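You operate a simulated robot arm through the tools that you are given. There is no shell and no other tool. Be economical: measure what you need, move in short steps, check, and stop when the job is done.

The job below is to be done with a simulated two-armed robot. You get a single attempt, and the scene is never put back.

TASK
Swap the grey fender on the stern rail for the blue one.
Fine: the grey one hangs in the gap on the rack rail, next to the white one's spot; the rail lever ends shut. Where these are worked on the way, their far stop is far enough and under half their travel is too little: rail lever.

It is judged by the outcome, as a careful person would: the job done as asked, and still so three seconds after it is handed in. It fails if anything else is knocked over, pushed out of place, dropped, spilled or broken.

THE ROBOT
Two 7-joint arms with two-finger parallel grippers on one trunk, on a base that drives. Base frame: it is fixed to the floor where the robot stands at the start and does not move with it; the origin is under the middle of the robot, x ahead of it, y to its left, z up. Lengths are in mm, angles in rad, forces in N, time in s.
The left shoulder is at the start at [70, 163, 1145], the right one opposite. With the tool pointing down near the work surface each hand reaches from about 100 to 680 mm from the robot's upright axis, wherever it stands, measured 20 degrees to its own side. Places, roughly: blue fender, white fender [-2000, -2250, 500]; gap on the rack rail [-1700, -2200, 1000]; rack rail [-1900, -2200, 1000]; rail lever [500, -200, 1000]; stern rail [500, -100, 1000]. Payload 3.43 kg a hand.
The tool frame of a hand sits at the grasp point between the pads (the TCP): z along the fingers, y along the line on which they close. The tips reach 34 mm beyond it. The gripper opens to 128 mm. The fingers are 24 mm wide and 12 mm thick; the gripper's body (48 by 130 mm) begins 96 mm behind the TCP.
Orientation is that of the tool frame in the base frame, as a unit quaternion [w, x, y, z]. With the fingers straight down and closing along the base's y, the tool's x points along the base's -x, its y along +y and its z along -z.

THE INTERFACE
- The arms move only by the tool arm_command. It takes "left_plan", "right_plan" or both (then of equal length, played together; a hand with none holds still); each is one flat list of numbers, 7 for each row, row after row: the opening, from 0 (shut) to 1 (fully open), then the shift along the base's x, y, z in units of 40 mm (1.0 is 40 mm), then the turn, a rotation vector about the base's x, y, z in units of 8 degrees (1.0 is 8 degrees). In form: [gripper, x, y, z, wx, wy, wz, gripper, x, y, z, wx, wy, wz, ...]. A call has 1 to 10 rows; each row shifts and turns the commanded pose from where the row before left it. A call with a number of a shift or a turn outside -1 to 1 is refused whole. Each row takes 0.2 s and may step no farther than 50 mm and 0.15 rad from the row before; otherwise, or with a gripper value out of range, the whole call is refused. A pose out of reach is approached as far as the arm can. The call stops where the force on the tool passes 80 N (or 10 N more than at its start, if that is more) or the arm is blocked; 0.2 s more then pass. Each finger travels about 153 mm/s and halts on what it meets, pressing with about 44 N; the grip force reading is that of the motor and also rises with nothing between the fingers. The clock runs only during rows and for 0.2 s after the last one: add rows that do not move to give the fingers time. The reply holds the time, the measured pose of the TCP, the force on the tool along the base axes, the opening and the grip force, in the units named above and with some noise, with the torque about the TCP (base axes, N m) and any sound that the robot's microphone picked up.
- Cameras (640 x 400 px; columns grow to the right, rows downward): "scene" is now at [127.7, -36.5, 1396]; the picture's right is [-0.42, -0.91, 0.00], its down [-0.51, 0.23, -0.83] and it looks along [0.75, -0.35, -0.56] (base axes); focal length 221 px, centre (320, 200). "left" rides on the left gripper at [76, 11, -160] in its tool frame; the picture's right is [-0.15, 0.99, 0.00], its down [-0.88, -0.13, -0.46] and it looks along [-0.45, -0.07, 0.89] (tool axes); focal length 234 px, centre (320, 200). "right" rides on the right gripper at [76, -11, -160] in its tool frame; the picture's right is [0.15, 0.99, 0.00], its down [-0.88, 0.13, -0.46] and it looks along [-0.45, 0.07, 0.89] (tool axes); focal length 234 px, centre (320, 200). There is no depth. A picture from a camera that has moved, and an enlarged one, comes with that camera's place and axes in the base frame and with its lens. The place of the scene camera against the robot may be out by one fixed shift of up to 25 mm in any direction.
- get_image(camera): a new picture of that camera. The clock stands still meanwhile.
- lift_body(by): slides the trunk up (or, below 0, down) by that many mm; the arms and the scene camera ride with it, the base frame stays. It gives what a move gives, with no picture.
- base_move(legs): drives the robot by 1 to 6 legs, each [ahead, left, turn to the left] in mm, mm and rad, along the robot's own axes; the way and the turn of a leg run together, so that a leg with both is an arc; at most 1500 mm and 3.142 rad a leg. The arms and the cameras ride along, it lands a little off, and it stops where it bumps. It gives what a move gives.
- aim_head(pan, tilt): turns the head with the scene camera to pan (to the left, within 1.501 rad either way) and tilt (down, from -0.506 to 1.204), counted from straight ahead of the robot. It gives what a move gives.
- inspect(camera, box): a new picture of the part [left, top, right, bottom] of that camera's present view, enlarged. The clock stands still meanwhile.
- job_done(): hands the job in; it is judged then, once.

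Work in short steps. Places have to be worked out from the pictures, the camera data and where the tool is seen: move nearer, look again, correct. Check each grasp and each placing, and mend what went wrong. You have 120 turns and 108 pictures in all, those below and enlarged ones among them. Open the grippers and draw the arms clear of the work before you hand the job in, unless the task says otherwise; then end with one line.

The tools are called after "Request:" as name(argument=value, ...) on one line, values as JSON. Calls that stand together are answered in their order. arm_command: Moves the arms, as the interface text tells. Its arguments: {"type":"object","properties":{"left_plan":{"type":"array","items":{"type":"number"}},"right_plan":{"type":"array","items":{"type":"number"}}},"required":[]} The other tools are called the same way: lift_body (by) slides the trunk up or down; base_move (legs) drives the base; aim_head (pan, tilt) turns the head that bears the scene camera; get_image (camera) takes a picture; inspect (camera, box) takes an enlarged picture of a part of a camera's view; job_done () hands the job in.

At the start:

```text
time: 0.0
left_tool_pos: [562.2, 53.5, 1162.9]
left_tool_rot: [-0.001, 0.0, 1.0, 0.0]
left_force: [-0.5, 0.3, -0.4]
left_torque: [-0.01, 0.05, 0.0]
left_grip_width: 128.0
left_grip_force: 0.0
right_tool_pos: [474.7, -344.0, 1260.4]
right_tool_rot: [0.001, 0.0, 1.0, 0.0]
right_force: [-0.7, -0.1, -1.1]
right_torque: [-0.03, 0.01, 0.02]
right_grip_width: 128.1
right_grip_force: 0.1
trunk travel left (down, up): [-625.0, 315.0]
robot x, y, heading: [-1.9, 1.5, -0.002]
head pan, tilt: [-0.435, 0.592]
```

scene: 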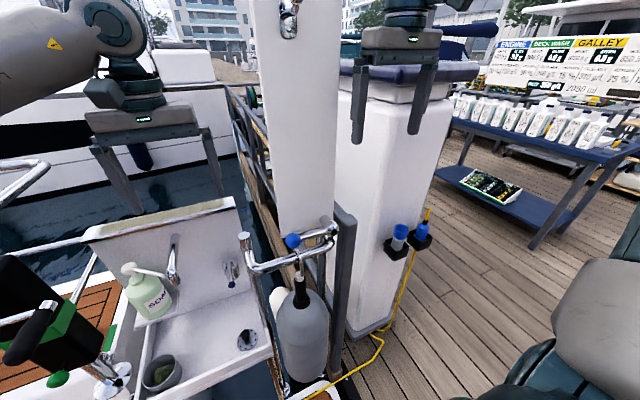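
right: 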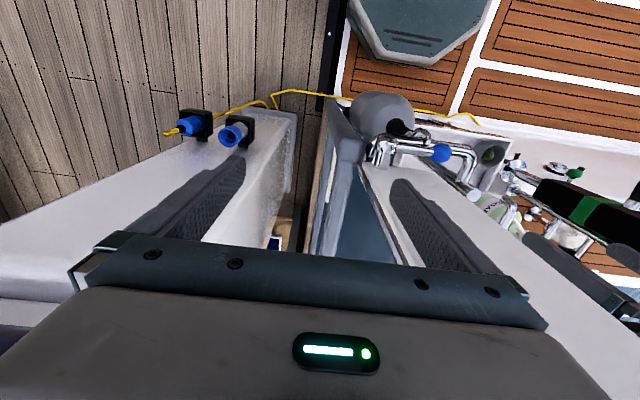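
left: 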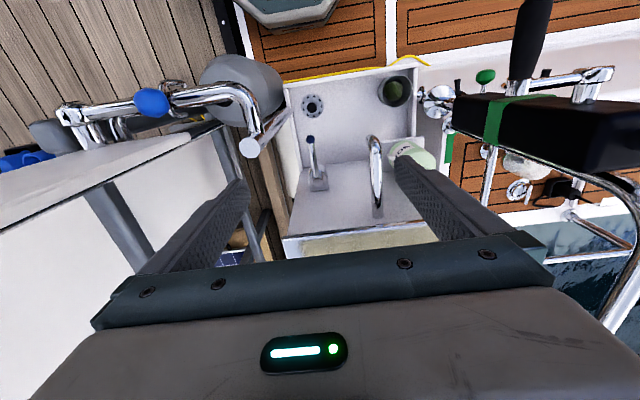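

The grey fender hangs from a chrome rail with a blue-knobbed lever near it. I'll look closer at it first.

Request:
inspect(camera="scene", box=[220, 200, 360, 390])

Request:
inspect(camera="left", box=[40, 40, 300, 200])

Request:
inspect(camera="right", box=[320, 80, 520, 220])

```text
2.11 times, centred on (290, 295) of scene
camera zoom: at [127.7, -36.5, 1396.0], right [-0.42, -0.91, 0.0], down [-0.51, 0.23, -0.83], along [0.75, -0.35, -0.56], focal length 466 px, centre (383, 0)
```

zoom: 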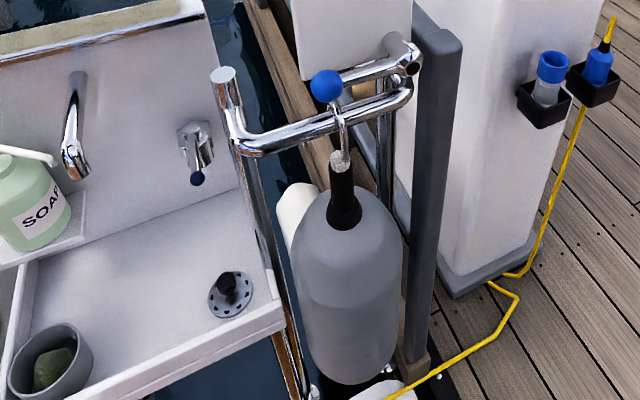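

```text
2.46 times, centred on (170, 120) of left
camera zoom: at [485.2, 65.0, 1323.7], right [0.15, 0.99, 0.0], down [0.88, -0.13, 0.46], along [0.45, -0.07, -0.89], focal length 576 px, centre (689, 397)
```

zoom: 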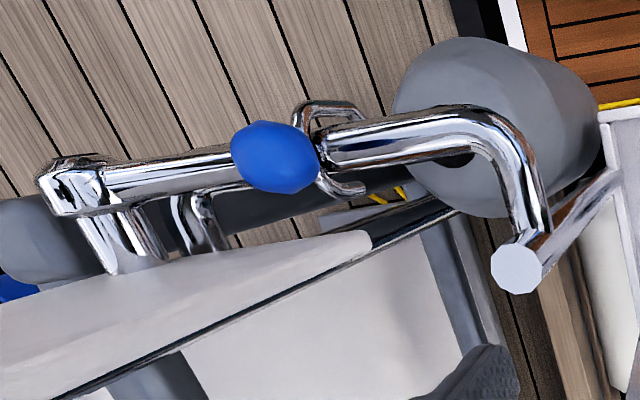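

```text
2.86 times, centred on (420, 150) of right
camera zoom: at [399.5, -354.5, 1419.8], right [-0.15, 0.99, 0.0], down [0.88, 0.13, 0.46], along [0.45, 0.07, -0.89], focal length 669 px, centre (34, 343)
```

zoom: 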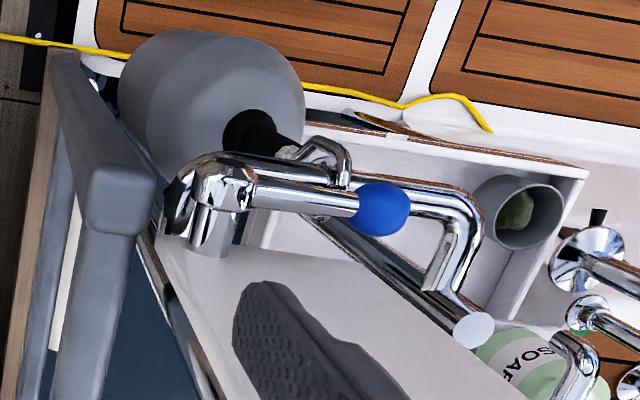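

Triangulating gives ball about (477,-132,1033), lever pivot about (480,-237), the rail bar near x 480 z 976, and a pole top at (546,-33,1035). Now I'll look around for the rack and the route to it.

Request:
aim_head(pan=-1.5, tilt=0.4)

Request:
get_image(camera="scene")

Request:
aim_head(pan=-0.2, tilt=0.9)

Request:
get_image(camera="scene")

Request:
aim_head(pan=1.5, tilt=0.6)

Request:
get_image(camera="scene")

```text
time: 1.3
left_tool_pos: [560.9, 54.6, 1163.4]
left_tool_rot: [0.0, -0.001, 1.0, 0.0]
left_force: [0.6, 0.1, -0.5]
left_torque: [0.0, -0.04, 0.02]
left_grip_width: 128.2
left_grip_force: 0.1
right_tool_pos: [475.1, -343.1, 1260.1]
right_tool_rot: [0.0, 0.0, 1.0, 0.0]
right_force: [-0.9, 0.6, -0.7]
right_torque: [0.04, 0.0, -0.03]
right_grip_width: 128.0
right_grip_force: 0.0
trunk travel left (down, up): [-625.0, 315.0]
robot x, y, heading: [-2.8, -1.9, -0.0]
head pan, tilt: [-1.499, 0.4]
```

```text
101 pictures are left
camera scene: at [54.0, -91.6, 1413.4], right [-1.0, -0.07, 0.0], down [-0.03, 0.39, -0.92], along [0.07, -0.92, -0.39], focal length 221 px, centre (320, 200)
```

scene: 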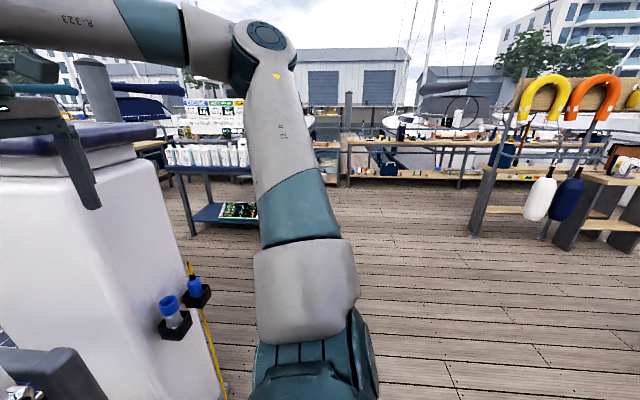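

```text
time: 2.8
left_tool_pos: [560.4, 53.1, 1163.9]
left_tool_rot: [-0.001, -0.001, 1.0, 0.0]
left_force: [-0.4, -0.1, 0.0]
left_torque: [-0.01, 0.05, -0.01]
left_grip_width: 128.0
left_grip_force: 0.1
right_tool_pos: [474.8, -343.0, 1259.3]
right_tool_rot: [0.0, -0.001, 1.0, 0.0]
right_force: [0.3, 0.3, 0.6]
right_torque: [0.0, 0.0, 0.01]
right_grip_width: 128.0
right_grip_force: 0.1
trunk travel left (down, up): [-625.0, 315.0]
robot x, y, heading: [0.7, 3.8, -0.0]
head pan, tilt: [-0.201, 0.901]
```

```text
100 pictures are left
camera scene: at [121.3, -14.3, 1370.5], right [-0.2, -0.98, 0.0], down [-0.77, 0.16, -0.62], along [0.61, -0.12, -0.78], focal length 221 px, centre (320, 200)
```

scene: 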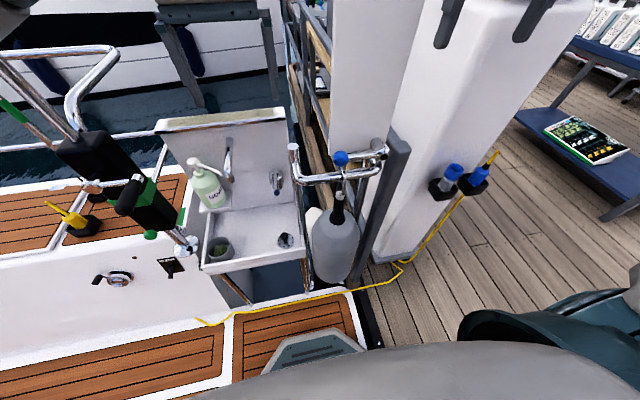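

```text
time: 4.5
left_tool_pos: [560.0, 53.9, 1162.8]
left_tool_rot: [0.0, 0.0, 1.0, 0.0]
left_force: [0.0, 0.0, -0.3]
left_torque: [0.02, -0.04, -0.02]
left_grip_width: 128.0
left_grip_force: 0.1
right_tool_pos: [475.2, -343.3, 1259.8]
right_tool_rot: [0.0, 0.0, 1.0, 0.0]
right_force: [0.3, 0.4, 0.0]
right_torque: [0.0, -0.02, 0.01]
right_grip_width: 128.1
right_grip_force: 0.2
trunk travel left (down, up): [-625.0, 315.0]
robot x, y, heading: [-1.1, -0.2, 0.001]
head pan, tilt: [1.499, 0.6]
```

```text
99 pictures are left
camera scene: at [53.7, 89.0, 1395.2], right [1.0, -0.07, 0.0], down [-0.04, -0.56, -0.83], along [0.06, 0.82, -0.56], focal length 221 px, centre (320, 200)
```

scene: 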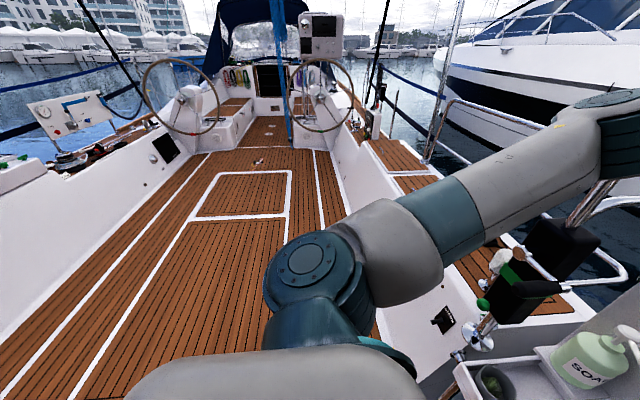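

The dock lies to the right with the rack about 3 m away (white and blue fenders hang by wooden supports). First I bring the left hand horizontal behind the stern rail, for a look at the hook and lever.

Request:
arm_command(left_plan=[1, -0.7, 0, 0, 0, -1, 0, 1, -0.7, 0, 0, 0, -1, 0, 1, -0.7, 0, 0, 0, -1, 0, 1, -0.7, 0, 0, 0, -1, 0, 1, -0.7, 0, 0, 0, -1, 0, 1, -0.5, 0, -0.2, 0, -1, 0, 1, -0.3, 0, -0.2, 0, -1, 0, 1, -0.3, 0, -0.2, 0, -1, 0, 1, 0, 0, -0.2, 0, -1, 0, 1, 0, 0, -0.2, 0, -1, 0])

Request:
get_image(camera="left")

```text
time: 6.7
left_tool_pos: [428.1, -37.0, 1177.3]
left_tool_rot: [0.643, -0.001, 0.765, 0.001]
left_force: [0.8, -0.5, -0.7]
left_torque: [-0.01, 0.02, 0.01]
left_grip_width: 128.2
left_grip_force: 0.2
left hand out of reach, approached as far as the arm can: row 6, 7, 8, 9, 10
right_tool_pos: [475.2, -345.1, 1259.6]
right_tool_rot: [0.001, 0.0, 1.0, 0.001]
right_force: [-0.5, -0.3, 1.0]
right_torque: [0.02, -0.02, 0.0]
right_grip_width: 128.3
right_grip_force: 0.0
trunk travel left (down, up): [-625.0, 315.0]
robot x, y, heading: [-0.8, 1.0, -0.002]
head pan, tilt: [1.499, 0.6]
```

```text
98 pictures are left
camera left: at [258.2, -27.4, 1129.4], right [0.02, 0.99, 0.15], down [-0.3, -0.13, 0.95], along [0.95, -0.06, 0.29], focal length 234 px, centre (320, 200)
```

left: 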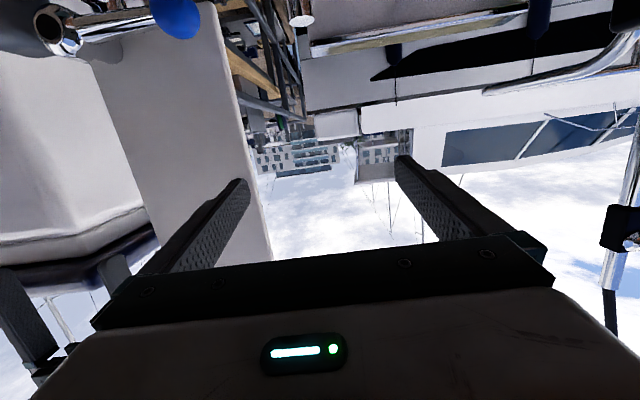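

The left hand is at its reach limit here. I'll use the head camera zoomed on the fitting, and also zoom the right wrist camera tightly.

Request:
aim_head(pan=-0.35, tilt=0.8)

Request:
get_image(camera="scene")

Request:
inspect(camera="right", box=[360, 90, 480, 170])

```text
time: 8.5
left_tool_pos: [429.8, -34.9, 1176.1]
left_tool_rot: [0.643, -0.002, 0.766, 0.001]
left_force: [0.4, -0.5, 0.3]
left_torque: [0.03, -0.02, 0.02]
left_grip_width: 127.7
left_grip_force: 0.0
right_tool_pos: [475.8, -343.7, 1260.5]
right_tool_rot: [-0.001, 0.0, 1.0, -0.001]
right_force: [-0.3, -0.4, -0.3]
right_torque: [-0.02, -0.01, 0.03]
right_grip_width: 128.0
right_grip_force: 0.0
trunk travel left (down, up): [-625.0, 315.0]
robot x, y, heading: [-1.7, 0.6, 0.0]
head pan, tilt: [-0.351, 0.799]
```

```text
97 pictures are left
camera scene: at [123.0, -26.8, 1378.3], right [-0.34, -0.94, 0.0], down [-0.67, 0.25, -0.7], along [0.65, -0.24, -0.72], focal length 221 px, centre (320, 200)
```

scene: 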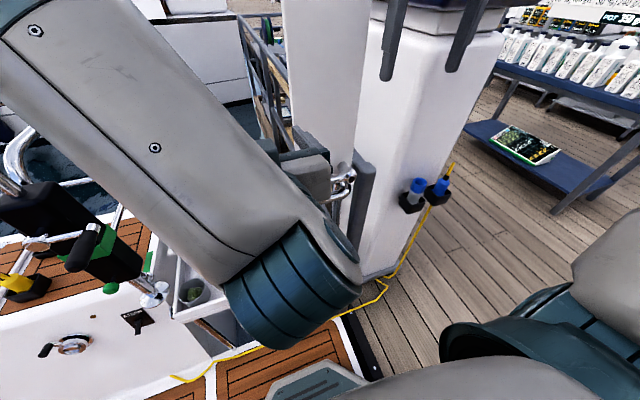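

```text
5.00 times, centred on (420, 130) of right
camera zoom: at [399.4, -354.5, 1419.9], right [-0.15, 0.99, 0.0], down [0.88, 0.13, 0.46], along [0.45, 0.07, -0.89], focal length 1171 px, centre (-180, 550)
```

zoom: 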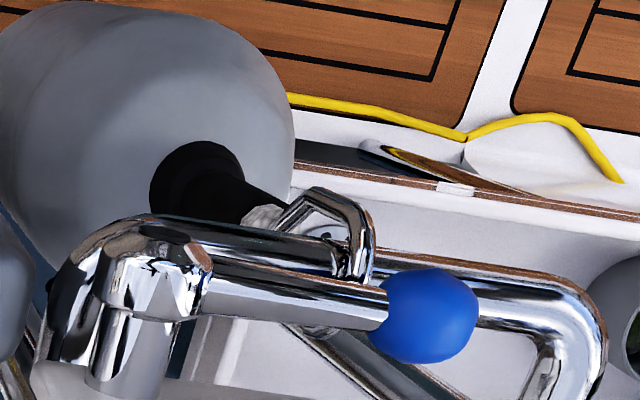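

The lever arm lies above the rail bar, hinged at a short post near (475,-235); the fender's hook rides over the bar below the lever. I move the left hand back out and bring the right hand camera closer for an oblique view.

Request:
arm_command(left_plan=[1, 0.2, 0.25, 0.2, 0, 1, 0, 1, 0.2, 0.25, 0.2, 0, 1, 0, 1, 0.2, 0.25, 0.2, 0, 1, 0, 1, 0.2, 0.25, 0.2, 0, 1, 0, 1, 0, 0.25, 0.2, 0, 1, 0, 1, 0, 0.25, 0.2, 0, 1, 0, 1, 0, 0.25, 0.2, 0, 1, 0, 1, 0, 0.25, 0, 0, 1, 0, 1, 0, 0.25, 0, 0, 1, 0], right_plan=[1, -0.4, 0.4, 0, 0, 0, 0, 1, -0.4, 0.4, 0, 0, -0.5, 0, 1, -0.4, 0.4, 0, 0, -0.5, 0, 1, -0.4, 0.4, -0.4, 0, -0.5, 0, 1, -0.4, 0.4, -0.4, 0, -0.5, 0, 1, -0.4, 0.3, -0.4, 0, -0.5, 0, 1, -0.3, 0.3, -0.4, 0, -0.5, 0, 1, -0.2, 0.3, -0.4, 0, -0.5, 0, 1, 0, 0.2, -0.4, 0, -0.5, 0])

Request:
get_image(camera="right")

Request:
get_image(camera="scene")

```text
time: 10.5
left_tool_pos: [462.8, 55.7, 1231.9]
left_tool_rot: [0.068, 0.0, 0.998, -0.001]
left_force: [0.1, 0.7, -0.6]
left_torque: [-0.02, 0.04, 0.04]
left_grip_width: 128.0
left_grip_force: 0.0
right_tool_pos: [381.5, -217.1, 1194.7]
right_tool_rot: [0.274, -0.001, 0.962, -0.001]
right_force: [0.3, -0.4, 0.7]
right_torque: [0.02, 0.04, 0.01]
right_grip_width: 128.3
right_grip_force: 0.1
right hand out of reach, approached as far as the arm can: row 8, 9
trunk travel left (down, up): [-625.0, 315.0]
robot x, y, heading: [-1.8, -4.2, -0.003]
head pan, tilt: [-0.351, 0.799]
```

```text
95 pictures are left
camera right: at [233.1, -227.5, 1289.6], right [-0.12, 0.99, -0.08], down [0.51, 0.13, 0.85], along [0.85, 0.07, -0.52], focal length 234 px, centre (320, 200)
```

right: 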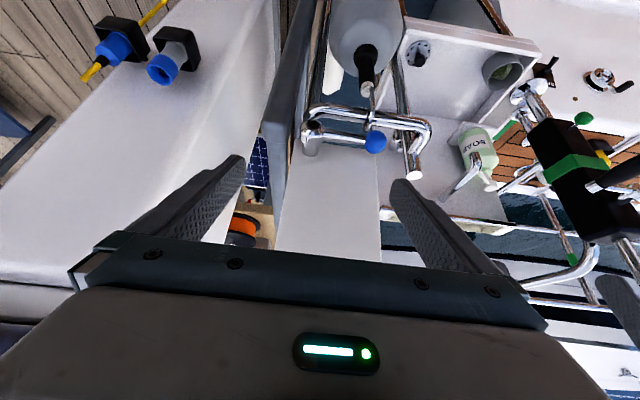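

```text
94 pictures are left
camera scene: at [124.8, -25.7, 1378.2], right [-0.34, -0.94, 0.0], down [-0.67, 0.25, -0.7], along [0.65, -0.24, -0.72], focal length 221 px, centre (320, 200)
```

scene: 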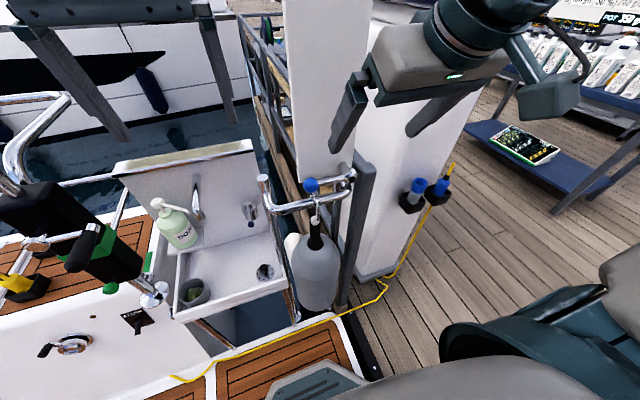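

Request:
inspect(camera="right", box=[285, 40, 445, 190])

Request:
inspect(camera="scene", box=[245, 150, 385, 320])

```text
2.67 times, centred on (365, 115) of right
camera zoom: at [233.1, -227.5, 1289.6], right [-0.12, 0.99, -0.08], down [0.51, 0.13, 0.85], along [0.85, 0.07, -0.52], focal length 624 px, centre (200, 427)
```

zoom: 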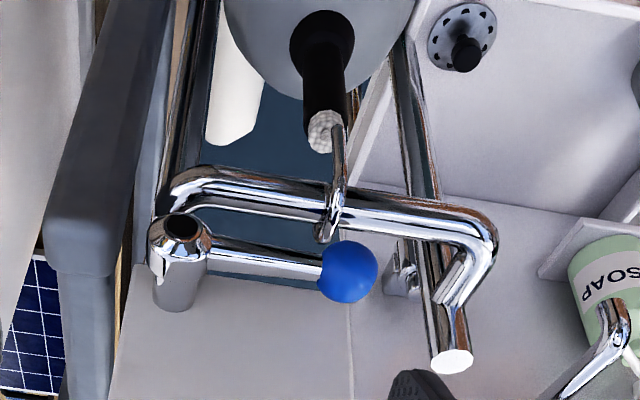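

```text
2.35 times, centred on (315, 235) of scene
camera zoom: at [124.8, -25.7, 1378.2], right [-0.34, -0.94, 0.0], down [-0.67, 0.25, -0.7], along [0.65, -0.24, -0.72], focal length 521 px, centre (332, 118)
```

zoom: 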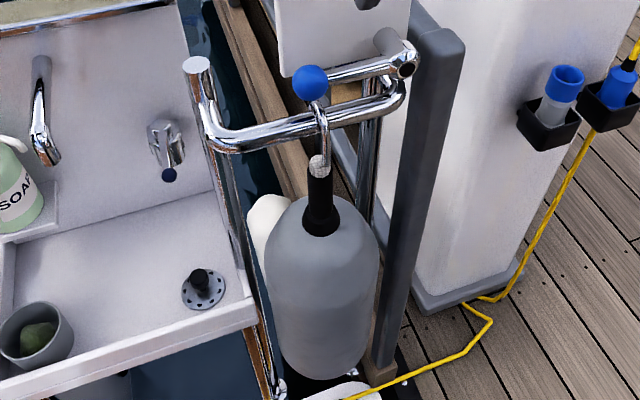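

Now it's clear: the lever's barrel axis runs along x on the right pole, so it swings upward in the y-z plane. I'll grip the ball from above with fingers closing along x (parallel to its axis), so it can turn in the pads; first re-orient the right hand up high.

Request:
arm_command(right_plan=[0.6, 0.6, 0, 0.4, 0, 1, 0, 0.6, 0.6, 0, 0.4, 0, 1, 0, 0.6, 0.6, 0, 0.4, 0, 1, 0, 0.6, 0.6, 0, 0.2, 0, 1, 0, 0.6, 0, 0, 0, 0, 0, 1, 0.6, 0, 0, 0, 0, 0, 1, 0.6, 0, 0, 0, 0, 0, 1, 0.6, 0, 0, 0, 0, 0, 1, 0.6, 0, 0, 0, 0, 0, 1, 0.6, 0, 0, 0, 0, 0, 1])

Request:
arm_command(right_plan=[0.6, 0, 0.5, 0, 0, 0, 1, 0.6, 0, 0.5, 0, 0, 0, 1, 0.6, 0, 0.5, 0, 0, 0, 1, 0.6, 0, 0.5, 0, 0, 0, 1, 0.6, 0, 0, 0, 0, 0, 1, 0.6, 0, 0, 0, 0, 0, 0.25, 0.6, 0, 0, 0, 0, 0, 0])

Request:
get_image(camera="right")

```text
time: 12.8
left_tool_pos: [452.4, 42.7, 1235.3]
left_tool_rot: [0.073, 0.004, 0.997, 0.002]
left_force: [-0.2, 0.6, 0.5]
left_torque: [0.0, 0.0, 0.02]
left_grip_width: 128.2
left_grip_force: 0.1
right_tool_pos: [464.9, -235.7, 1251.3]
right_tool_rot: [0.0, -0.384, 0.923, 0.001]
right_force: [-26.3, -33.5, -2.0]
right_torque: [3.49, -2.23, -2.45]
right_grip_width: 76.7
right_grip_force: 0.1
trunk travel left (down, up): [-625.0, 315.0]
robot x, y, heading: [-0.2, -2.7, -0.011]
head pan, tilt: [-0.351, 0.799]
stopped in row 10 (right hand): the force on the tool passed its limit (the readings are from after the stop); the commanded pose is now the measured one
```

```text
time: 13.1
left_tool_pos: [455.3, 38.3, 1235.0]
left_tool_rot: [0.071, 0.007, 0.997, 0.003]
left_force: [0.2, 0.5, -0.6]
left_torque: [-0.09, -0.05, -0.03]
left_grip_width: 128.1
left_grip_force: 0.1
right_tool_pos: [467.5, -240.9, 1250.7]
right_tool_rot: [-0.005, -0.393, 0.919, -0.001]
right_force: [-19.1, -50.8, -8.6]
right_torque: [7.39, -2.32, -2.97]
right_grip_width: 76.8
right_grip_force: 0.1
trunk travel left (down, up): [-625.0, 315.0]
robot x, y, heading: [-2.8, -0.3, -0.013]
head pan, tilt: [-0.351, 0.799]
stopped in row 1 (right hand): the force on the tool passed its limit (the readings are from after the stop); the commanded pose is now the measured one
```

```text
91 pictures are left
camera right: at [424.1, -303.0, 1410.4], right [-0.82, 0.58, 0.0], down [0.52, 0.73, 0.45], along [0.26, 0.37, -0.89], focal length 234 px, centre (320, 200)
```

right: 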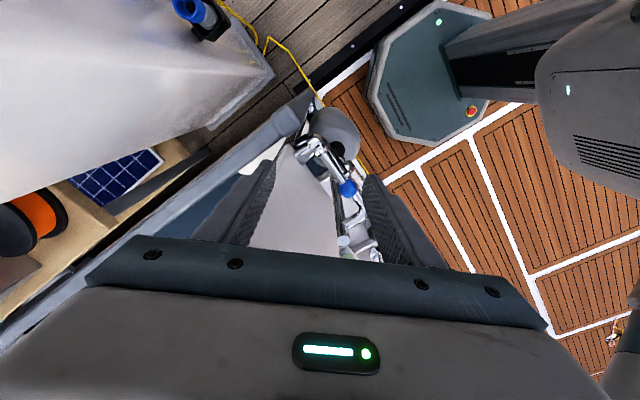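

Something touched during the yaw. I look before moving on.

Request:
get_image(camera="scene")

Request:
aim_head(pan=-0.35, tilt=0.3)

Request:
get_image(camera="scene")

```text
90 pictures are left
camera scene: at [115.1, -39.2, 1378.4], right [-0.36, -0.93, -0.01], down [-0.67, 0.26, -0.7], along [0.65, -0.25, -0.72], focal length 221 px, centre (320, 200)
```

scene: 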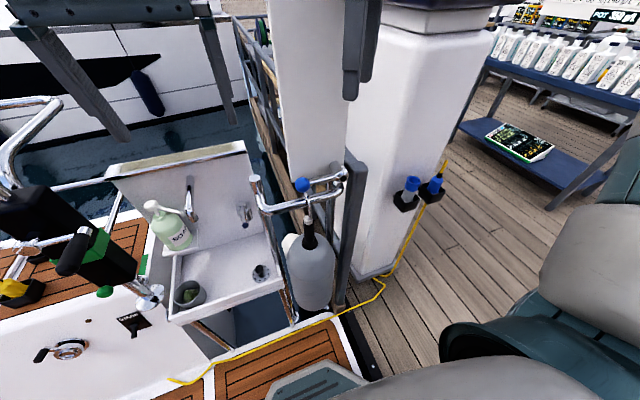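

```text
time: 14.0
left_tool_pos: [453.9, 36.5, 1235.2]
left_tool_rot: [0.072, 0.005, 0.997, 0.005]
left_force: [-0.7, -0.6, 0.7]
left_torque: [-0.04, 0.01, 0.01]
left_grip_width: 128.3
left_grip_force: 0.0
right_tool_pos: [466.9, -241.5, 1250.2]
right_tool_rot: [-0.002, -0.401, 0.916, 0.001]
right_force: [-30.8, -56.6, -8.6]
right_torque: [8.17, -3.97, -3.44]
right_grip_width: 76.7
right_grip_force: 0.1
trunk travel left (down, up): [-625.0, 315.0]
robot x, y, heading: [-3.3, -7.2, -0.014]
head pan, tilt: [-0.351, 0.3]
```

```text
89 pictures are left
camera scene: at [126.4, -48.5, 1422.8], right [-0.35, -0.93, -0.01], down [-0.27, 0.12, -0.96], along [0.89, -0.34, -0.3], focal length 221 px, centre (320, 200)
```

scene: 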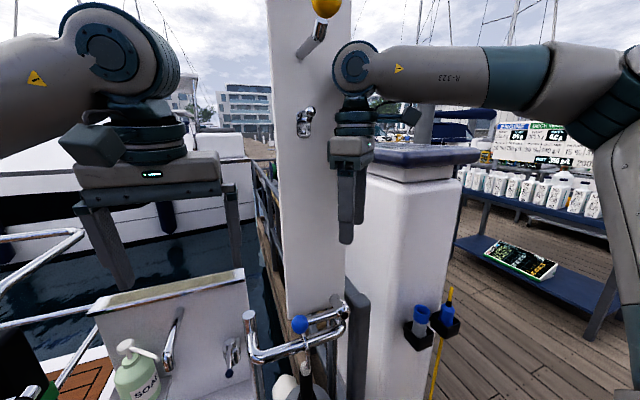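

The tall panel behind the rail carries a yellow knob, a chrome handle and a tap; my wrist/forearm likely touches these. I back away toward the robot.

Request:
arm_command(right_plan=[0.6, -0.5, -0.5, 0, 0, 0, 0, 0.6, -0.5, -0.5, 0, 0, 0, 0, 0.6, -0.5, -0.5, 0, 0, 0, 0, 0.6, -0.5, 0, 0, 0, 0, 0])

Request:
get_image(camera="scene")

```text
time: 15.0
left_tool_pos: [458.5, 50.9, 1232.8]
left_tool_rot: [0.069, 0.003, 0.998, -0.001]
left_force: [-0.5, 0.6, 1.3]
left_torque: [-0.03, 0.0, -0.01]
left_grip_width: 127.9
left_grip_force: 0.0
right_tool_pos: [393.3, -282.5, 1250.7]
right_tool_rot: [-0.006, -0.403, 0.915, -0.003]
right_force: [0.1, -0.1, 0.2]
right_torque: [-0.03, -0.01, 0.0]
right_grip_width: 76.8
right_grip_force: 0.0
trunk travel left (down, up): [-625.0, 315.0]
robot x, y, heading: [-2.5, -2.4, -0.01]
head pan, tilt: [-0.351, 0.3]
```

```text
88 pictures are left
camera scene: at [132.2, -32.2, 1422.9], right [-0.35, -0.94, 0.0], down [-0.28, 0.1, -0.96], along [0.89, -0.34, -0.29], focal length 221 px, centre (320, 200)
```

scene: 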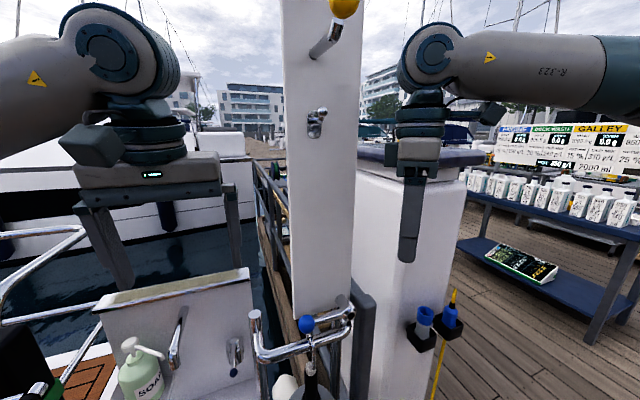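

Arms are free again; the panel with its tap (≈560,-192,1444) rules out a top-down hand. I'll back the base 200 mm so the right hand can point forward at the ball horizontally.

Request:
base_move(legs=[[-200, 0, 0.01]])

```text
time: 16.6
left_tool_pos: [261.0, 57.1, 1233.0]
left_tool_rot: [0.07, -0.003, 0.998, 0.001]
left_force: [0.4, 0.5, -0.4]
left_torque: [0.02, 0.01, 0.0]
left_grip_width: 128.2
left_grip_force: 0.1
right_tool_pos: [199.9, -280.7, 1249.3]
right_tool_rot: [-0.007, -0.408, 0.913, -0.003]
right_force: [0.3, -0.5, -0.2]
right_torque: [0.03, 0.01, -0.01]
right_grip_width: 76.9
right_grip_force: 0.0
trunk travel left (down, up): [-625.0, 315.0]
robot x, y, heading: [-201.0, -1.6, 0.006]
head pan, tilt: [-0.351, 0.3]
```

Request:
arm_command(right_plan=[0.5, 0.4, 0.37, 0, 0, 0, 1, 0.5, 0.4, 0.37, 0, 0, 0, 1, 0.5, 0.4, 0.37, 0, 0, 0, 1, 0.5, 0.4, 0.37, 0, 0, 0, 1, 0.5, 0.4, 0.37, 0, 0, 0, 1, 0.5, 0.4, 0.37, 0, 0, 0, 0.25, 0.5, 0.4, 0.37, 0, 0, -1, 0, 0.5, 0.4, 0.37, 0, 0, -1, 0, 0.5, 0.4, 0.37, 0, 0, -1, 0, 0.5, 0.4, 0.37, 0, 0, -1, 0])

Request:
arm_command(right_plan=[0.5, 0, 0, -0.5, 0, -1, 0, 0.5, 0, 0, -0.5, 0, -1, 0, 0.5, 0, 0, -0.5, 0, -1, 0, 0.5, 0, 0, -0.5, 0, -1, 0, 0.5, 0, 0, -0.5, 0, -1, 0, 0.5, 0, 0, -0.5, 0, -1, 0, 0.5, 0, 0, -0.5, 0, -1, 0, 0.5, 0, 0, -0.5, 0, -0.25, 0, 0.5, 0, 0, -0.5, 0, 0, 0])

Request:
get_image(camera="right")

Request:
aim_head(pan=-0.25, tilt=0.6)

Request:
get_image(camera="scene")

```text
time: 18.8
left_tool_pos: [260.0, 57.6, 1232.9]
left_tool_rot: [0.07, -0.004, 0.998, -0.001]
left_force: [0.0, -0.1, 0.2]
left_torque: [-0.01, 0.0, 0.01]
left_grip_width: 127.7
left_grip_force: 0.0
right_tool_pos: [244.0, -112.1, 1221.3]
right_tool_rot: [0.192, -0.679, 0.679, -0.201]
right_force: [0.2, 0.4, 0.5]
right_torque: [-0.04, 0.01, -0.06]
right_grip_width: 64.2
right_grip_force: 0.0
right hand out of reach, approached as far as the arm can: row 3, 4, 5, 6, 7, 8, 9, 10
trunk travel left (down, up): [-625.0, 315.0]
robot x, y, heading: [-199.4, -1.6, 0.004]
head pan, tilt: [-0.351, 0.3]
```

```text
time: 20.8
left_tool_pos: [261.7, 57.5, 1231.7]
left_tool_rot: [0.07, -0.003, 0.998, -0.001]
left_force: [0.5, 0.0, 0.2]
left_torque: [0.0, -0.02, 0.02]
left_grip_width: 127.8
left_grip_force: 0.0
right_tool_pos: [395.9, -135.1, 1192.7]
right_tool_rot: [-0.495, 0.499, -0.502, 0.504]
right_force: [0.3, 0.9, 0.3]
right_torque: [0.03, 0.01, 0.01]
right_grip_width: 64.1
right_grip_force: 0.1
right hand out of reach, approached as far as the arm can: row 1, 2, 3, 4, 5, 6, 7, 8, 9
trunk travel left (down, up): [-625.0, 315.0]
robot x, y, heading: [-200.8, 1.2, 0.0]
head pan, tilt: [-0.351, 0.3]
```

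```text
87 pictures are left
camera right: at [235.6, -208.6, 1204.8], right [-0.01, -0.15, -0.99], down [-0.45, 0.89, -0.13], along [0.9, 0.44, -0.07], focal length 234 px, centre (320, 200)
```

right: 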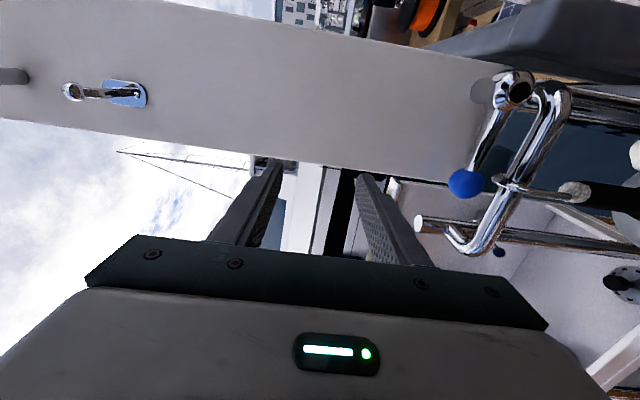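

```text
time: 21.6
left_tool_pos: [261.4, 55.7, 1233.0]
left_tool_rot: [0.069, -0.004, 0.998, 0.0]
left_force: [-1.0, 0.3, -0.5]
left_torque: [0.03, -0.02, 0.02]
left_grip_width: 127.8
left_grip_force: 0.2
right_tool_pos: [397.4, -136.5, 1192.4]
right_tool_rot: [-0.494, 0.499, -0.503, 0.504]
right_force: [-0.9, -1.3, 0.6]
right_torque: [0.01, 0.04, 0.01]
right_grip_width: 63.8
right_grip_force: 0.0
trunk travel left (down, up): [-625.0, 315.0]
robot x, y, heading: [-199.5, 0.1, 0.006]
head pan, tilt: [-0.25, 0.6]
```

```text
86 pictures are left
camera scene: at [-66.6, -21.7, 1395.3], right [-0.24, -0.97, 0.0], down [-0.55, 0.14, -0.83], along [0.8, -0.2, -0.56], focal length 221 px, centre (320, 200)
```

scene: 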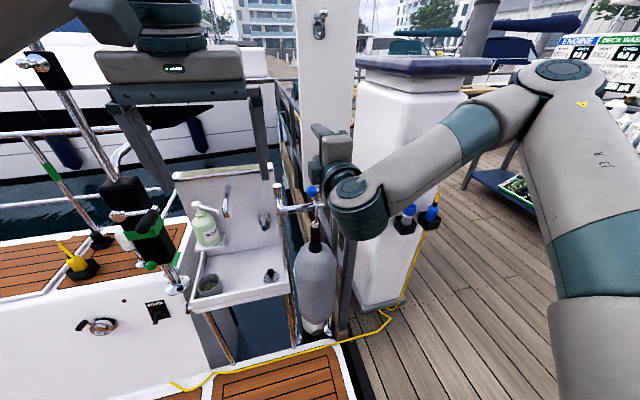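

Orientation is right and this view confirms ball ≈(477,-134,1030), bar ≈ z 968. I lower the trunk so the hand comes level with the ball.

Request:
lift_body(by=-160)

Request:
inspect(camera="right", box=[200, 60, 520, 260])

```text
time: 23.4
left_tool_pos: [261.0, 56.4, 1073.2]
left_tool_rot: [0.07, -0.004, 0.998, 0.0]
left_force: [-0.1, -0.3, -0.1]
left_torque: [0.01, 0.0, -0.02]
left_grip_width: 127.9
left_grip_force: 0.1
right_tool_pos: [396.7, -135.4, 1031.9]
right_tool_rot: [0.493, -0.5, 0.504, -0.503]
right_force: [-0.2, -0.7, 0.9]
right_torque: [0.02, -0.01, -0.01]
right_grip_width: 64.0
right_grip_force: 0.0
trunk travel left (down, up): [-465.0, 475.0]
robot x, y, heading: [-202.7, -1.2, 0.002]
head pan, tilt: [-0.25, 0.6]
```

```text
2.00 times, centred on (360, 160) of right
camera zoom: at [235.7, -209.5, 1044.9], right [-0.01, -0.15, -0.99], down [-0.45, 0.89, -0.13], along [0.9, 0.44, -0.07], focal length 468 px, centre (240, 280)
```

zoom: 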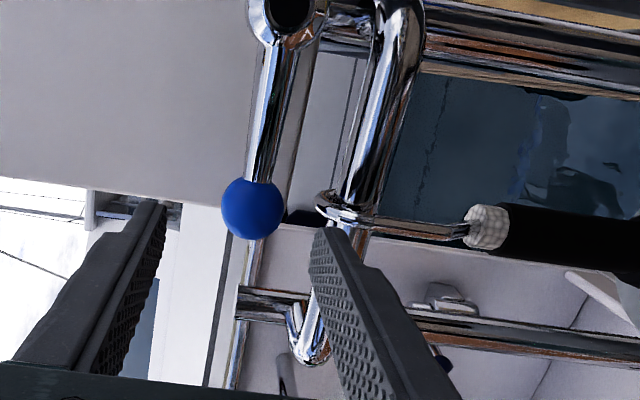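

Ball ≈(477,-135,1027), radius ~16. I narrow the opening to ~46 mm and advance 66 mm around it, a touch to +y to keep clear of the hook.

Request:
arm_command(right_plan=[0.36, 0, 0.15, -0.1, 0, 0, 0, 0.36, 0.4, 0, 0, 0, 0, 0, 0.36, 0.4, 0, 0, 0, 0, 0, 0.36, 0.4, 0, 0, 0, 0, 0, 0.36, 0.45, 0, 0, 0, 0, 0])

Request:
inspect(camera="right", box=[200, 60, 520, 260])

```text
time: 24.6
left_tool_pos: [262.2, 57.3, 1071.6]
left_tool_rot: [0.069, -0.004, 0.998, 0.0]
left_force: [0.7, 0.6, 0.0]
left_torque: [-0.01, -0.02, 0.02]
left_grip_width: 128.2
left_grip_force: 0.1
right_tool_pos: [460.9, -138.8, 1041.2]
right_tool_rot: [0.492, -0.501, 0.506, -0.501]
right_force: [0.6, 0.7, -1.2]
right_torque: [0.0, 0.01, -0.02]
right_grip_width: 46.2
right_grip_force: 0.5
right hand out of reach, approached as far as the arm can: row 1, 4, 5
trunk travel left (down, up): [-465.0, 475.0]
robot x, y, heading: [-199.5, -3.9, 0.0]
head pan, tilt: [-0.25, 0.6]
```

```text
2.00 times, centred on (360, 160) of right
camera zoom: at [299.4, -211.4, 1054.9], right [-0.02, -0.15, -0.99], down [-0.44, 0.89, -0.13], along [0.9, 0.44, -0.08], focal length 468 px, centre (240, 280)
```

zoom: 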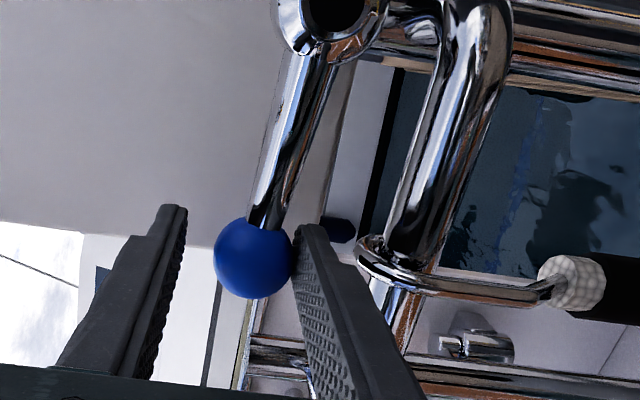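

The hand settled ~14 mm high (a reach quirk), so I use the trunk to trim the height.

Request:
lift_body(by=-14)

Request:
inspect(camera="right", box=[200, 60, 520, 260])

```text
time: 25.2
left_tool_pos: [261.1, 56.7, 1059.5]
left_tool_rot: [0.07, -0.004, 0.998, 0.0]
left_force: [0.3, -0.8, -0.1]
left_torque: [0.01, -0.02, -0.01]
left_grip_width: 127.9
left_grip_force: 0.1
right_tool_pos: [457.8, -137.5, 1027.3]
right_tool_rot: [0.492, -0.501, 0.505, -0.502]
right_force: [-0.8, 0.3, 0.1]
right_torque: [-0.04, 0.02, -0.02]
right_grip_width: 46.2
right_grip_force: 0.1
trunk travel left (down, up): [-451.0, 489.0]
robot x, y, heading: [-201.9, 3.1, -0.003]
head pan, tilt: [-0.25, 0.6]
```

```text
2.00 times, centred on (360, 160) of right
camera zoom: at [298.2, -211.4, 1041.4], right [-0.01, -0.15, -0.99], down [-0.44, 0.89, -0.13], along [0.9, 0.44, -0.08], focal length 468 px, centre (240, 280)
```

zoom: 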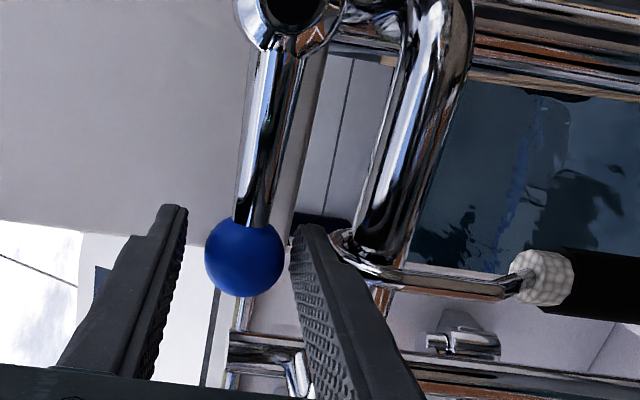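

Ball is centred between the pads. I close on it.

Request:
arm_command(right_plan=[0, 0, 0, 0, 0, 0, 0, 0, 0, 0, 0, 0, 0, 0])

Request:
inspect(camera="right", box=[200, 60, 520, 260])

```text
time: 25.9
left_tool_pos: [261.1, 55.6, 1059.2]
left_tool_rot: [0.07, -0.004, 0.998, 0.0]
left_force: [0.3, -0.1, 0.1]
left_torque: [-0.01, -0.01, 0.02]
left_grip_width: 127.9
left_grip_force: 0.0
right_tool_pos: [458.5, -137.8, 1026.9]
right_tool_rot: [0.492, -0.502, 0.506, -0.501]
right_force: [-3.2, 1.1, -3.6]
right_torque: [0.08, 0.1, 0.17]
right_grip_width: 33.1
right_grip_force: 44.7
trunk travel left (down, up): [-451.0, 489.0]
robot x, y, heading: [-197.6, 0.3, 0.002]
head pan, tilt: [-0.25, 0.6]
```

```text
2.00 times, centred on (360, 160) of right
camera zoom: at [298.3, -211.3, 1040.9], right [-0.02, -0.15, -0.99], down [-0.45, 0.89, -0.13], along [0.9, 0.44, -0.08], focal length 468 px, centre (240, 280)
```

zoom: 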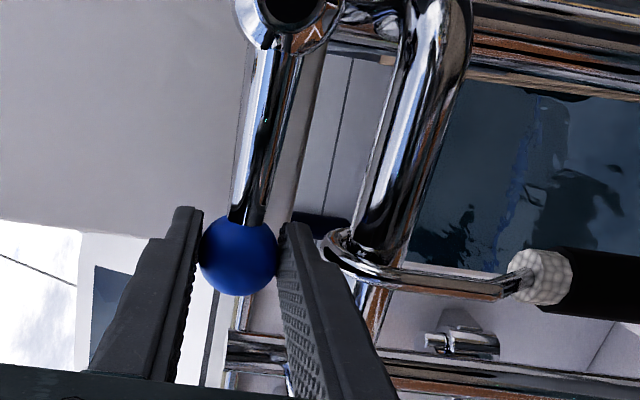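

Gripped at 33 mm. Pivot ≈(y -227, z 1026), radius ~92: I raise the lever 40° along its arc, rolling the hand with it.

Request:
arm_command(right_plan=[0, 0, -0.022, 0.32, 1, 0, 0, 0, 0, -0.067, 0.314, 1, 0, 0, 0, 0, -0.11, 0.301, 1, 0, 0, 0, 0, -0.151, 0.283, 1, 0, 0, 0, 0, -0.189, 0.26, 1, 0, 0])

Request:
get_image(camera="right")

```text
time: 27.1
left_tool_pos: [261.2, 55.2, 1057.1]
left_tool_rot: [0.069, -0.003, 0.998, 0.001]
left_force: [-0.3, -0.8, 0.6]
left_torque: [0.01, 0.01, 0.02]
left_grip_width: 128.2
left_grip_force: 0.1
right_tool_pos: [458.8, -160.9, 1086.0]
right_tool_rot: [0.634, -0.301, 0.648, -0.297]
right_force: [-3.7, -4.2, -7.0]
right_torque: [0.23, 0.06, 0.23]
right_grip_width: 33.1
right_grip_force: 44.9
trunk travel left (down, up): [-451.0, 489.0]
robot x, y, heading: [-194.8, -2.3, 0.01]
head pan, tilt: [-0.25, 0.6]
```

```text
81 pictures are left
camera right: at [298.0, -225.7, 1049.6], right [-0.01, 0.52, -0.85], down [-0.44, 0.76, 0.47], along [0.9, 0.38, 0.22], focal length 234 px, centre (320, 200)
```

right: 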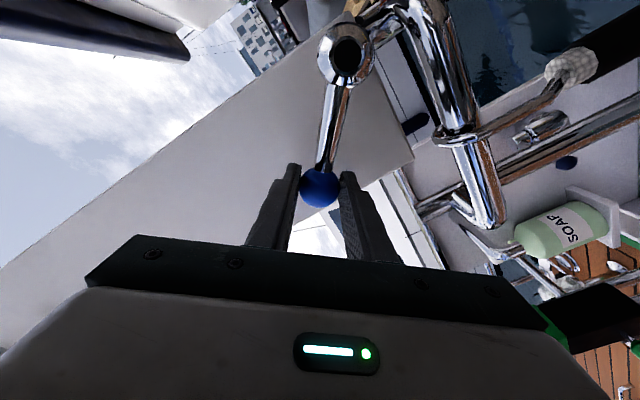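

The lever follows, low forces. Continue up to about 88° in steps.

Request:
arm_command(right_plan=[0, 0, -0.223, 0.231, 1, 0, 0, 0, 0, -0.253, 0.198, 1, 0, 0, 0, 0, -0.278, 0.16, 1, 0, 0, 0, 0, -0.297, 0.12, 1, 0, 0])

Request:
arm_command(right_plan=[0, 0, -0.311, 0.078, 1, 0, 0, 0, 0, -0.319, 0.034, 1, 0, 0, 0, 0, 0, 0, 0, 0, 0])

Request:
get_image(camera="right")

```text
time: 28.1
left_tool_pos: [259.8, 54.5, 1058.0]
left_tool_rot: [0.07, -0.003, 0.998, 0.001]
left_force: [0.3, -0.6, 0.6]
left_torque: [-0.04, 0.01, 0.01]
left_grip_width: 128.2
left_grip_force: 0.1
right_tool_pos: [458.4, -202.5, 1113.6]
right_tool_rot: [0.692, -0.114, 0.705, -0.108]
right_force: [-9.7, -8.8, -15.3]
right_torque: [0.07, 0.0, 0.15]
right_grip_width: 33.2
right_grip_force: 45.0
trunk travel left (down, up): [-451.0, 489.0]
robot x, y, heading: [-202.2, 0.9, 0.008]
head pan, tilt: [-0.25, 0.6]
```

```text
time: 28.9
left_tool_pos: [262.3, 65.3, 1057.3]
left_tool_rot: [0.069, -0.005, 0.998, -0.003]
left_force: [0.1, -0.5, -1.1]
left_torque: [-0.01, -0.01, 0.02]
left_grip_width: 128.0
left_grip_force: 0.0
right_tool_pos: [459.1, -208.9, 1117.7]
right_tool_rot: [0.7, -0.029, 0.714, -0.005]
right_force: [-7.3, 54.8, -24.3]
right_torque: [-0.14, -0.4, 1.33]
right_grip_width: 33.1
right_grip_force: 44.6
trunk travel left (down, up): [-451.0, 489.0]
robot x, y, heading: [-197.2, -4.1, 0.006]
head pan, tilt: [-0.25, 0.6]
```

```text
80 pictures are left
camera right: at [298.3, -229.4, 1046.2], right [-0.04, 0.98, -0.19], down [-0.44, 0.16, 0.88], along [0.9, 0.12, 0.43], focal length 234 px, centre (320, 200)
```

right: 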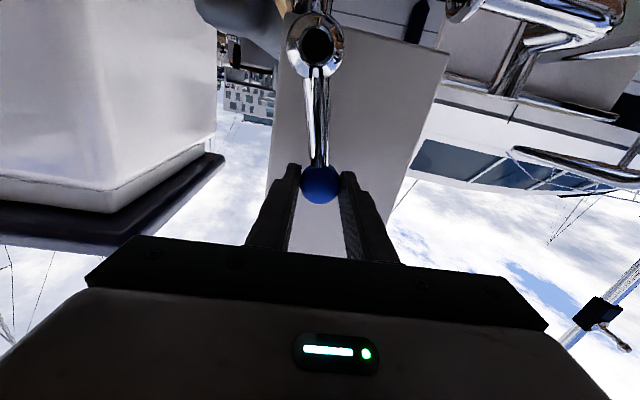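

It has met its far stop (~78°). I relax the push slightly and release to see whether it stays.

Request:
arm_command(right_plan=[0, 0, 0.2, 0, 0, 0, 0, 0.4, 0, 0, 0, 0, 0, 0, 0.4, 0, 0, 0, 0, 0, 0, 0.4, 0, 0, 0, 0, 0, 0])

Request:
get_image(camera="right")

```text
time: 29.9
left_tool_pos: [260.5, 57.2, 1058.6]
left_tool_rot: [0.07, -0.003, 0.998, 0.0]
left_force: [-0.1, 0.6, 0.1]
left_torque: [0.01, -0.01, -0.01]
left_grip_width: 127.7
left_grip_force: 0.0
right_tool_pos: [459.8, -218.0, 1121.1]
right_tool_rot: [0.702, -0.018, 0.712, -0.011]
right_force: [1.2, 11.5, 4.2]
right_torque: [0.14, -0.09, 0.21]
right_grip_width: 58.0
right_grip_force: 6.2
trunk travel left (down, up): [-451.0, 489.0]
robot x, y, heading: [-200.7, 2.1, 0.004]
head pan, tilt: [-0.25, 0.6]
```

```text
79 pictures are left
camera right: at [299.0, -232.8, 1047.9], right [-0.01, 0.98, -0.19], down [-0.45, 0.16, 0.88], along [0.9, 0.09, 0.44], focal length 234 px, centre (320, 200)
```

right: 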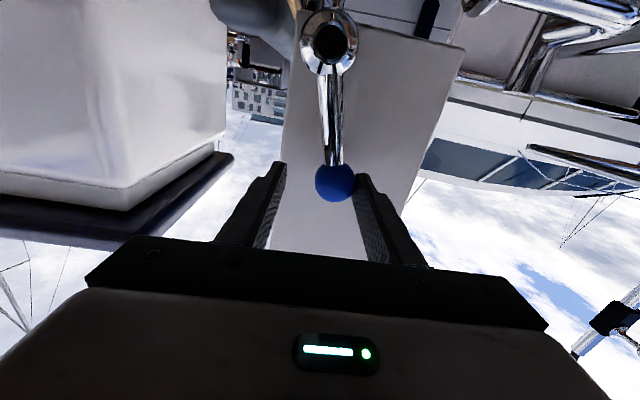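

The +y finger presses on the ball; I shift the hand to recentre and open wider.

Request:
arm_command(right_plan=[0.6, 0, 0.25, 0, 0, 0, 0, 0.6, 0, 0, 0, 0, 0, 0, 0.6, 0, 0, 0, 0, 0, 0])

Request:
get_image(camera="right")

```text
time: 30.6
left_tool_pos: [260.8, 56.1, 1057.4]
left_tool_rot: [0.069, -0.002, 0.998, 0.0]
left_force: [-0.2, 0.8, -0.1]
left_torque: [-0.01, 0.01, -0.03]
left_grip_width: 128.0
left_grip_force: 0.0
right_tool_pos: [460.4, -208.9, 1119.0]
right_tool_rot: [0.702, -0.018, 0.712, -0.011]
right_force: [-0.3, 0.6, 0.1]
right_torque: [0.04, 0.0, 0.0]
right_grip_width: 76.8
right_grip_force: 0.1
trunk travel left (down, up): [-451.0, 489.0]
robot x, y, heading: [-201.6, -0.2, 0.006]
head pan, tilt: [-0.25, 0.6]
```

```text
78 pictures are left
camera right: at [299.6, -224.5, 1046.5], right [-0.01, 0.98, -0.18], down [-0.44, 0.16, 0.88], along [0.9, 0.09, 0.43], focal length 234 px, centre (320, 200)
```

right: 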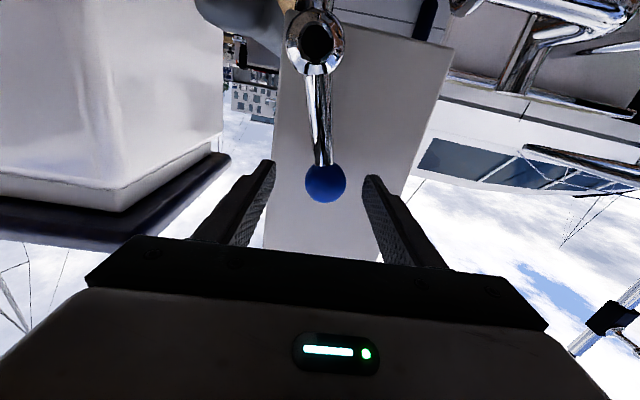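

The lever stays open by itself. I back off, lower to the neck's height and look at the neck.

Request:
base_move(legs=[[-150, 0, -0.005]])

Request:
lift_body(by=-268)

Request:
get_image(camera="right")

Request:
get_image(camera="scene")

```text
time: 32.0
left_tool_pos: [111.4, 55.1, 1058.5]
left_tool_rot: [0.07, -0.002, 0.998, 0.0]
left_force: [0.1, 0.0, -0.4]
left_torque: [0.0, -0.01, -0.03]
left_grip_width: 128.2
left_grip_force: 0.0
right_tool_pos: [310.8, -210.1, 1120.0]
right_tool_rot: [0.702, -0.019, 0.712, -0.011]
right_force: [-1.0, -0.4, 0.6]
right_torque: [-0.01, 0.02, 0.02]
right_grip_width: 76.9
right_grip_force: 0.0
trunk travel left (down, up): [-451.0, 489.0]
robot x, y, heading: [-344.2, -0.5, 0.004]
head pan, tilt: [-0.25, 0.6]
```

```text
time: 34.8
left_tool_pos: [112.2, 54.3, 790.6]
left_tool_rot: [0.07, -0.002, 0.998, 0.0]
left_force: [0.5, 0.6, -0.1]
left_torque: [-0.02, -0.01, -0.03]
left_grip_width: 128.0
left_grip_force: 0.0
right_tool_pos: [311.6, -210.6, 851.1]
right_tool_rot: [0.702, -0.018, 0.712, -0.011]
right_force: [-0.2, -0.9, 0.0]
right_torque: [-0.03, 0.04, 0.01]
right_grip_width: 76.8
right_grip_force: 0.0
trunk travel left (down, up): [-183.0, 757.0]
robot x, y, heading: [-346.8, -2.7, 0.001]
head pan, tilt: [-0.25, 0.6]
```

```text
77 pictures are left
camera right: at [150.8, -226.2, 778.7], right [-0.01, 0.98, -0.19], down [-0.44, 0.16, 0.88], along [0.9, 0.09, 0.43], focal length 234 px, centre (320, 200)
```

right: 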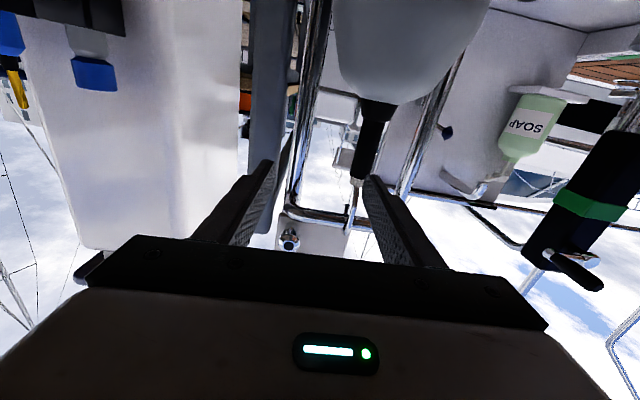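

```text
76 pictures are left
camera scene: at [-215.0, -22.3, 953.3], right [-0.25, -0.97, 0.0], down [-0.55, 0.14, -0.83], along [0.8, -0.2, -0.56], focal length 221 px, centre (320, 200)
```

scene: 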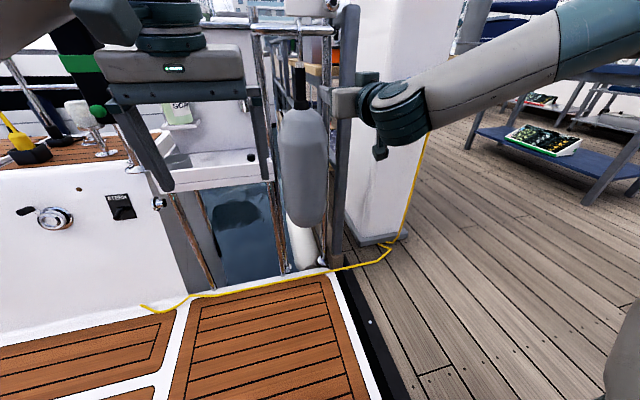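

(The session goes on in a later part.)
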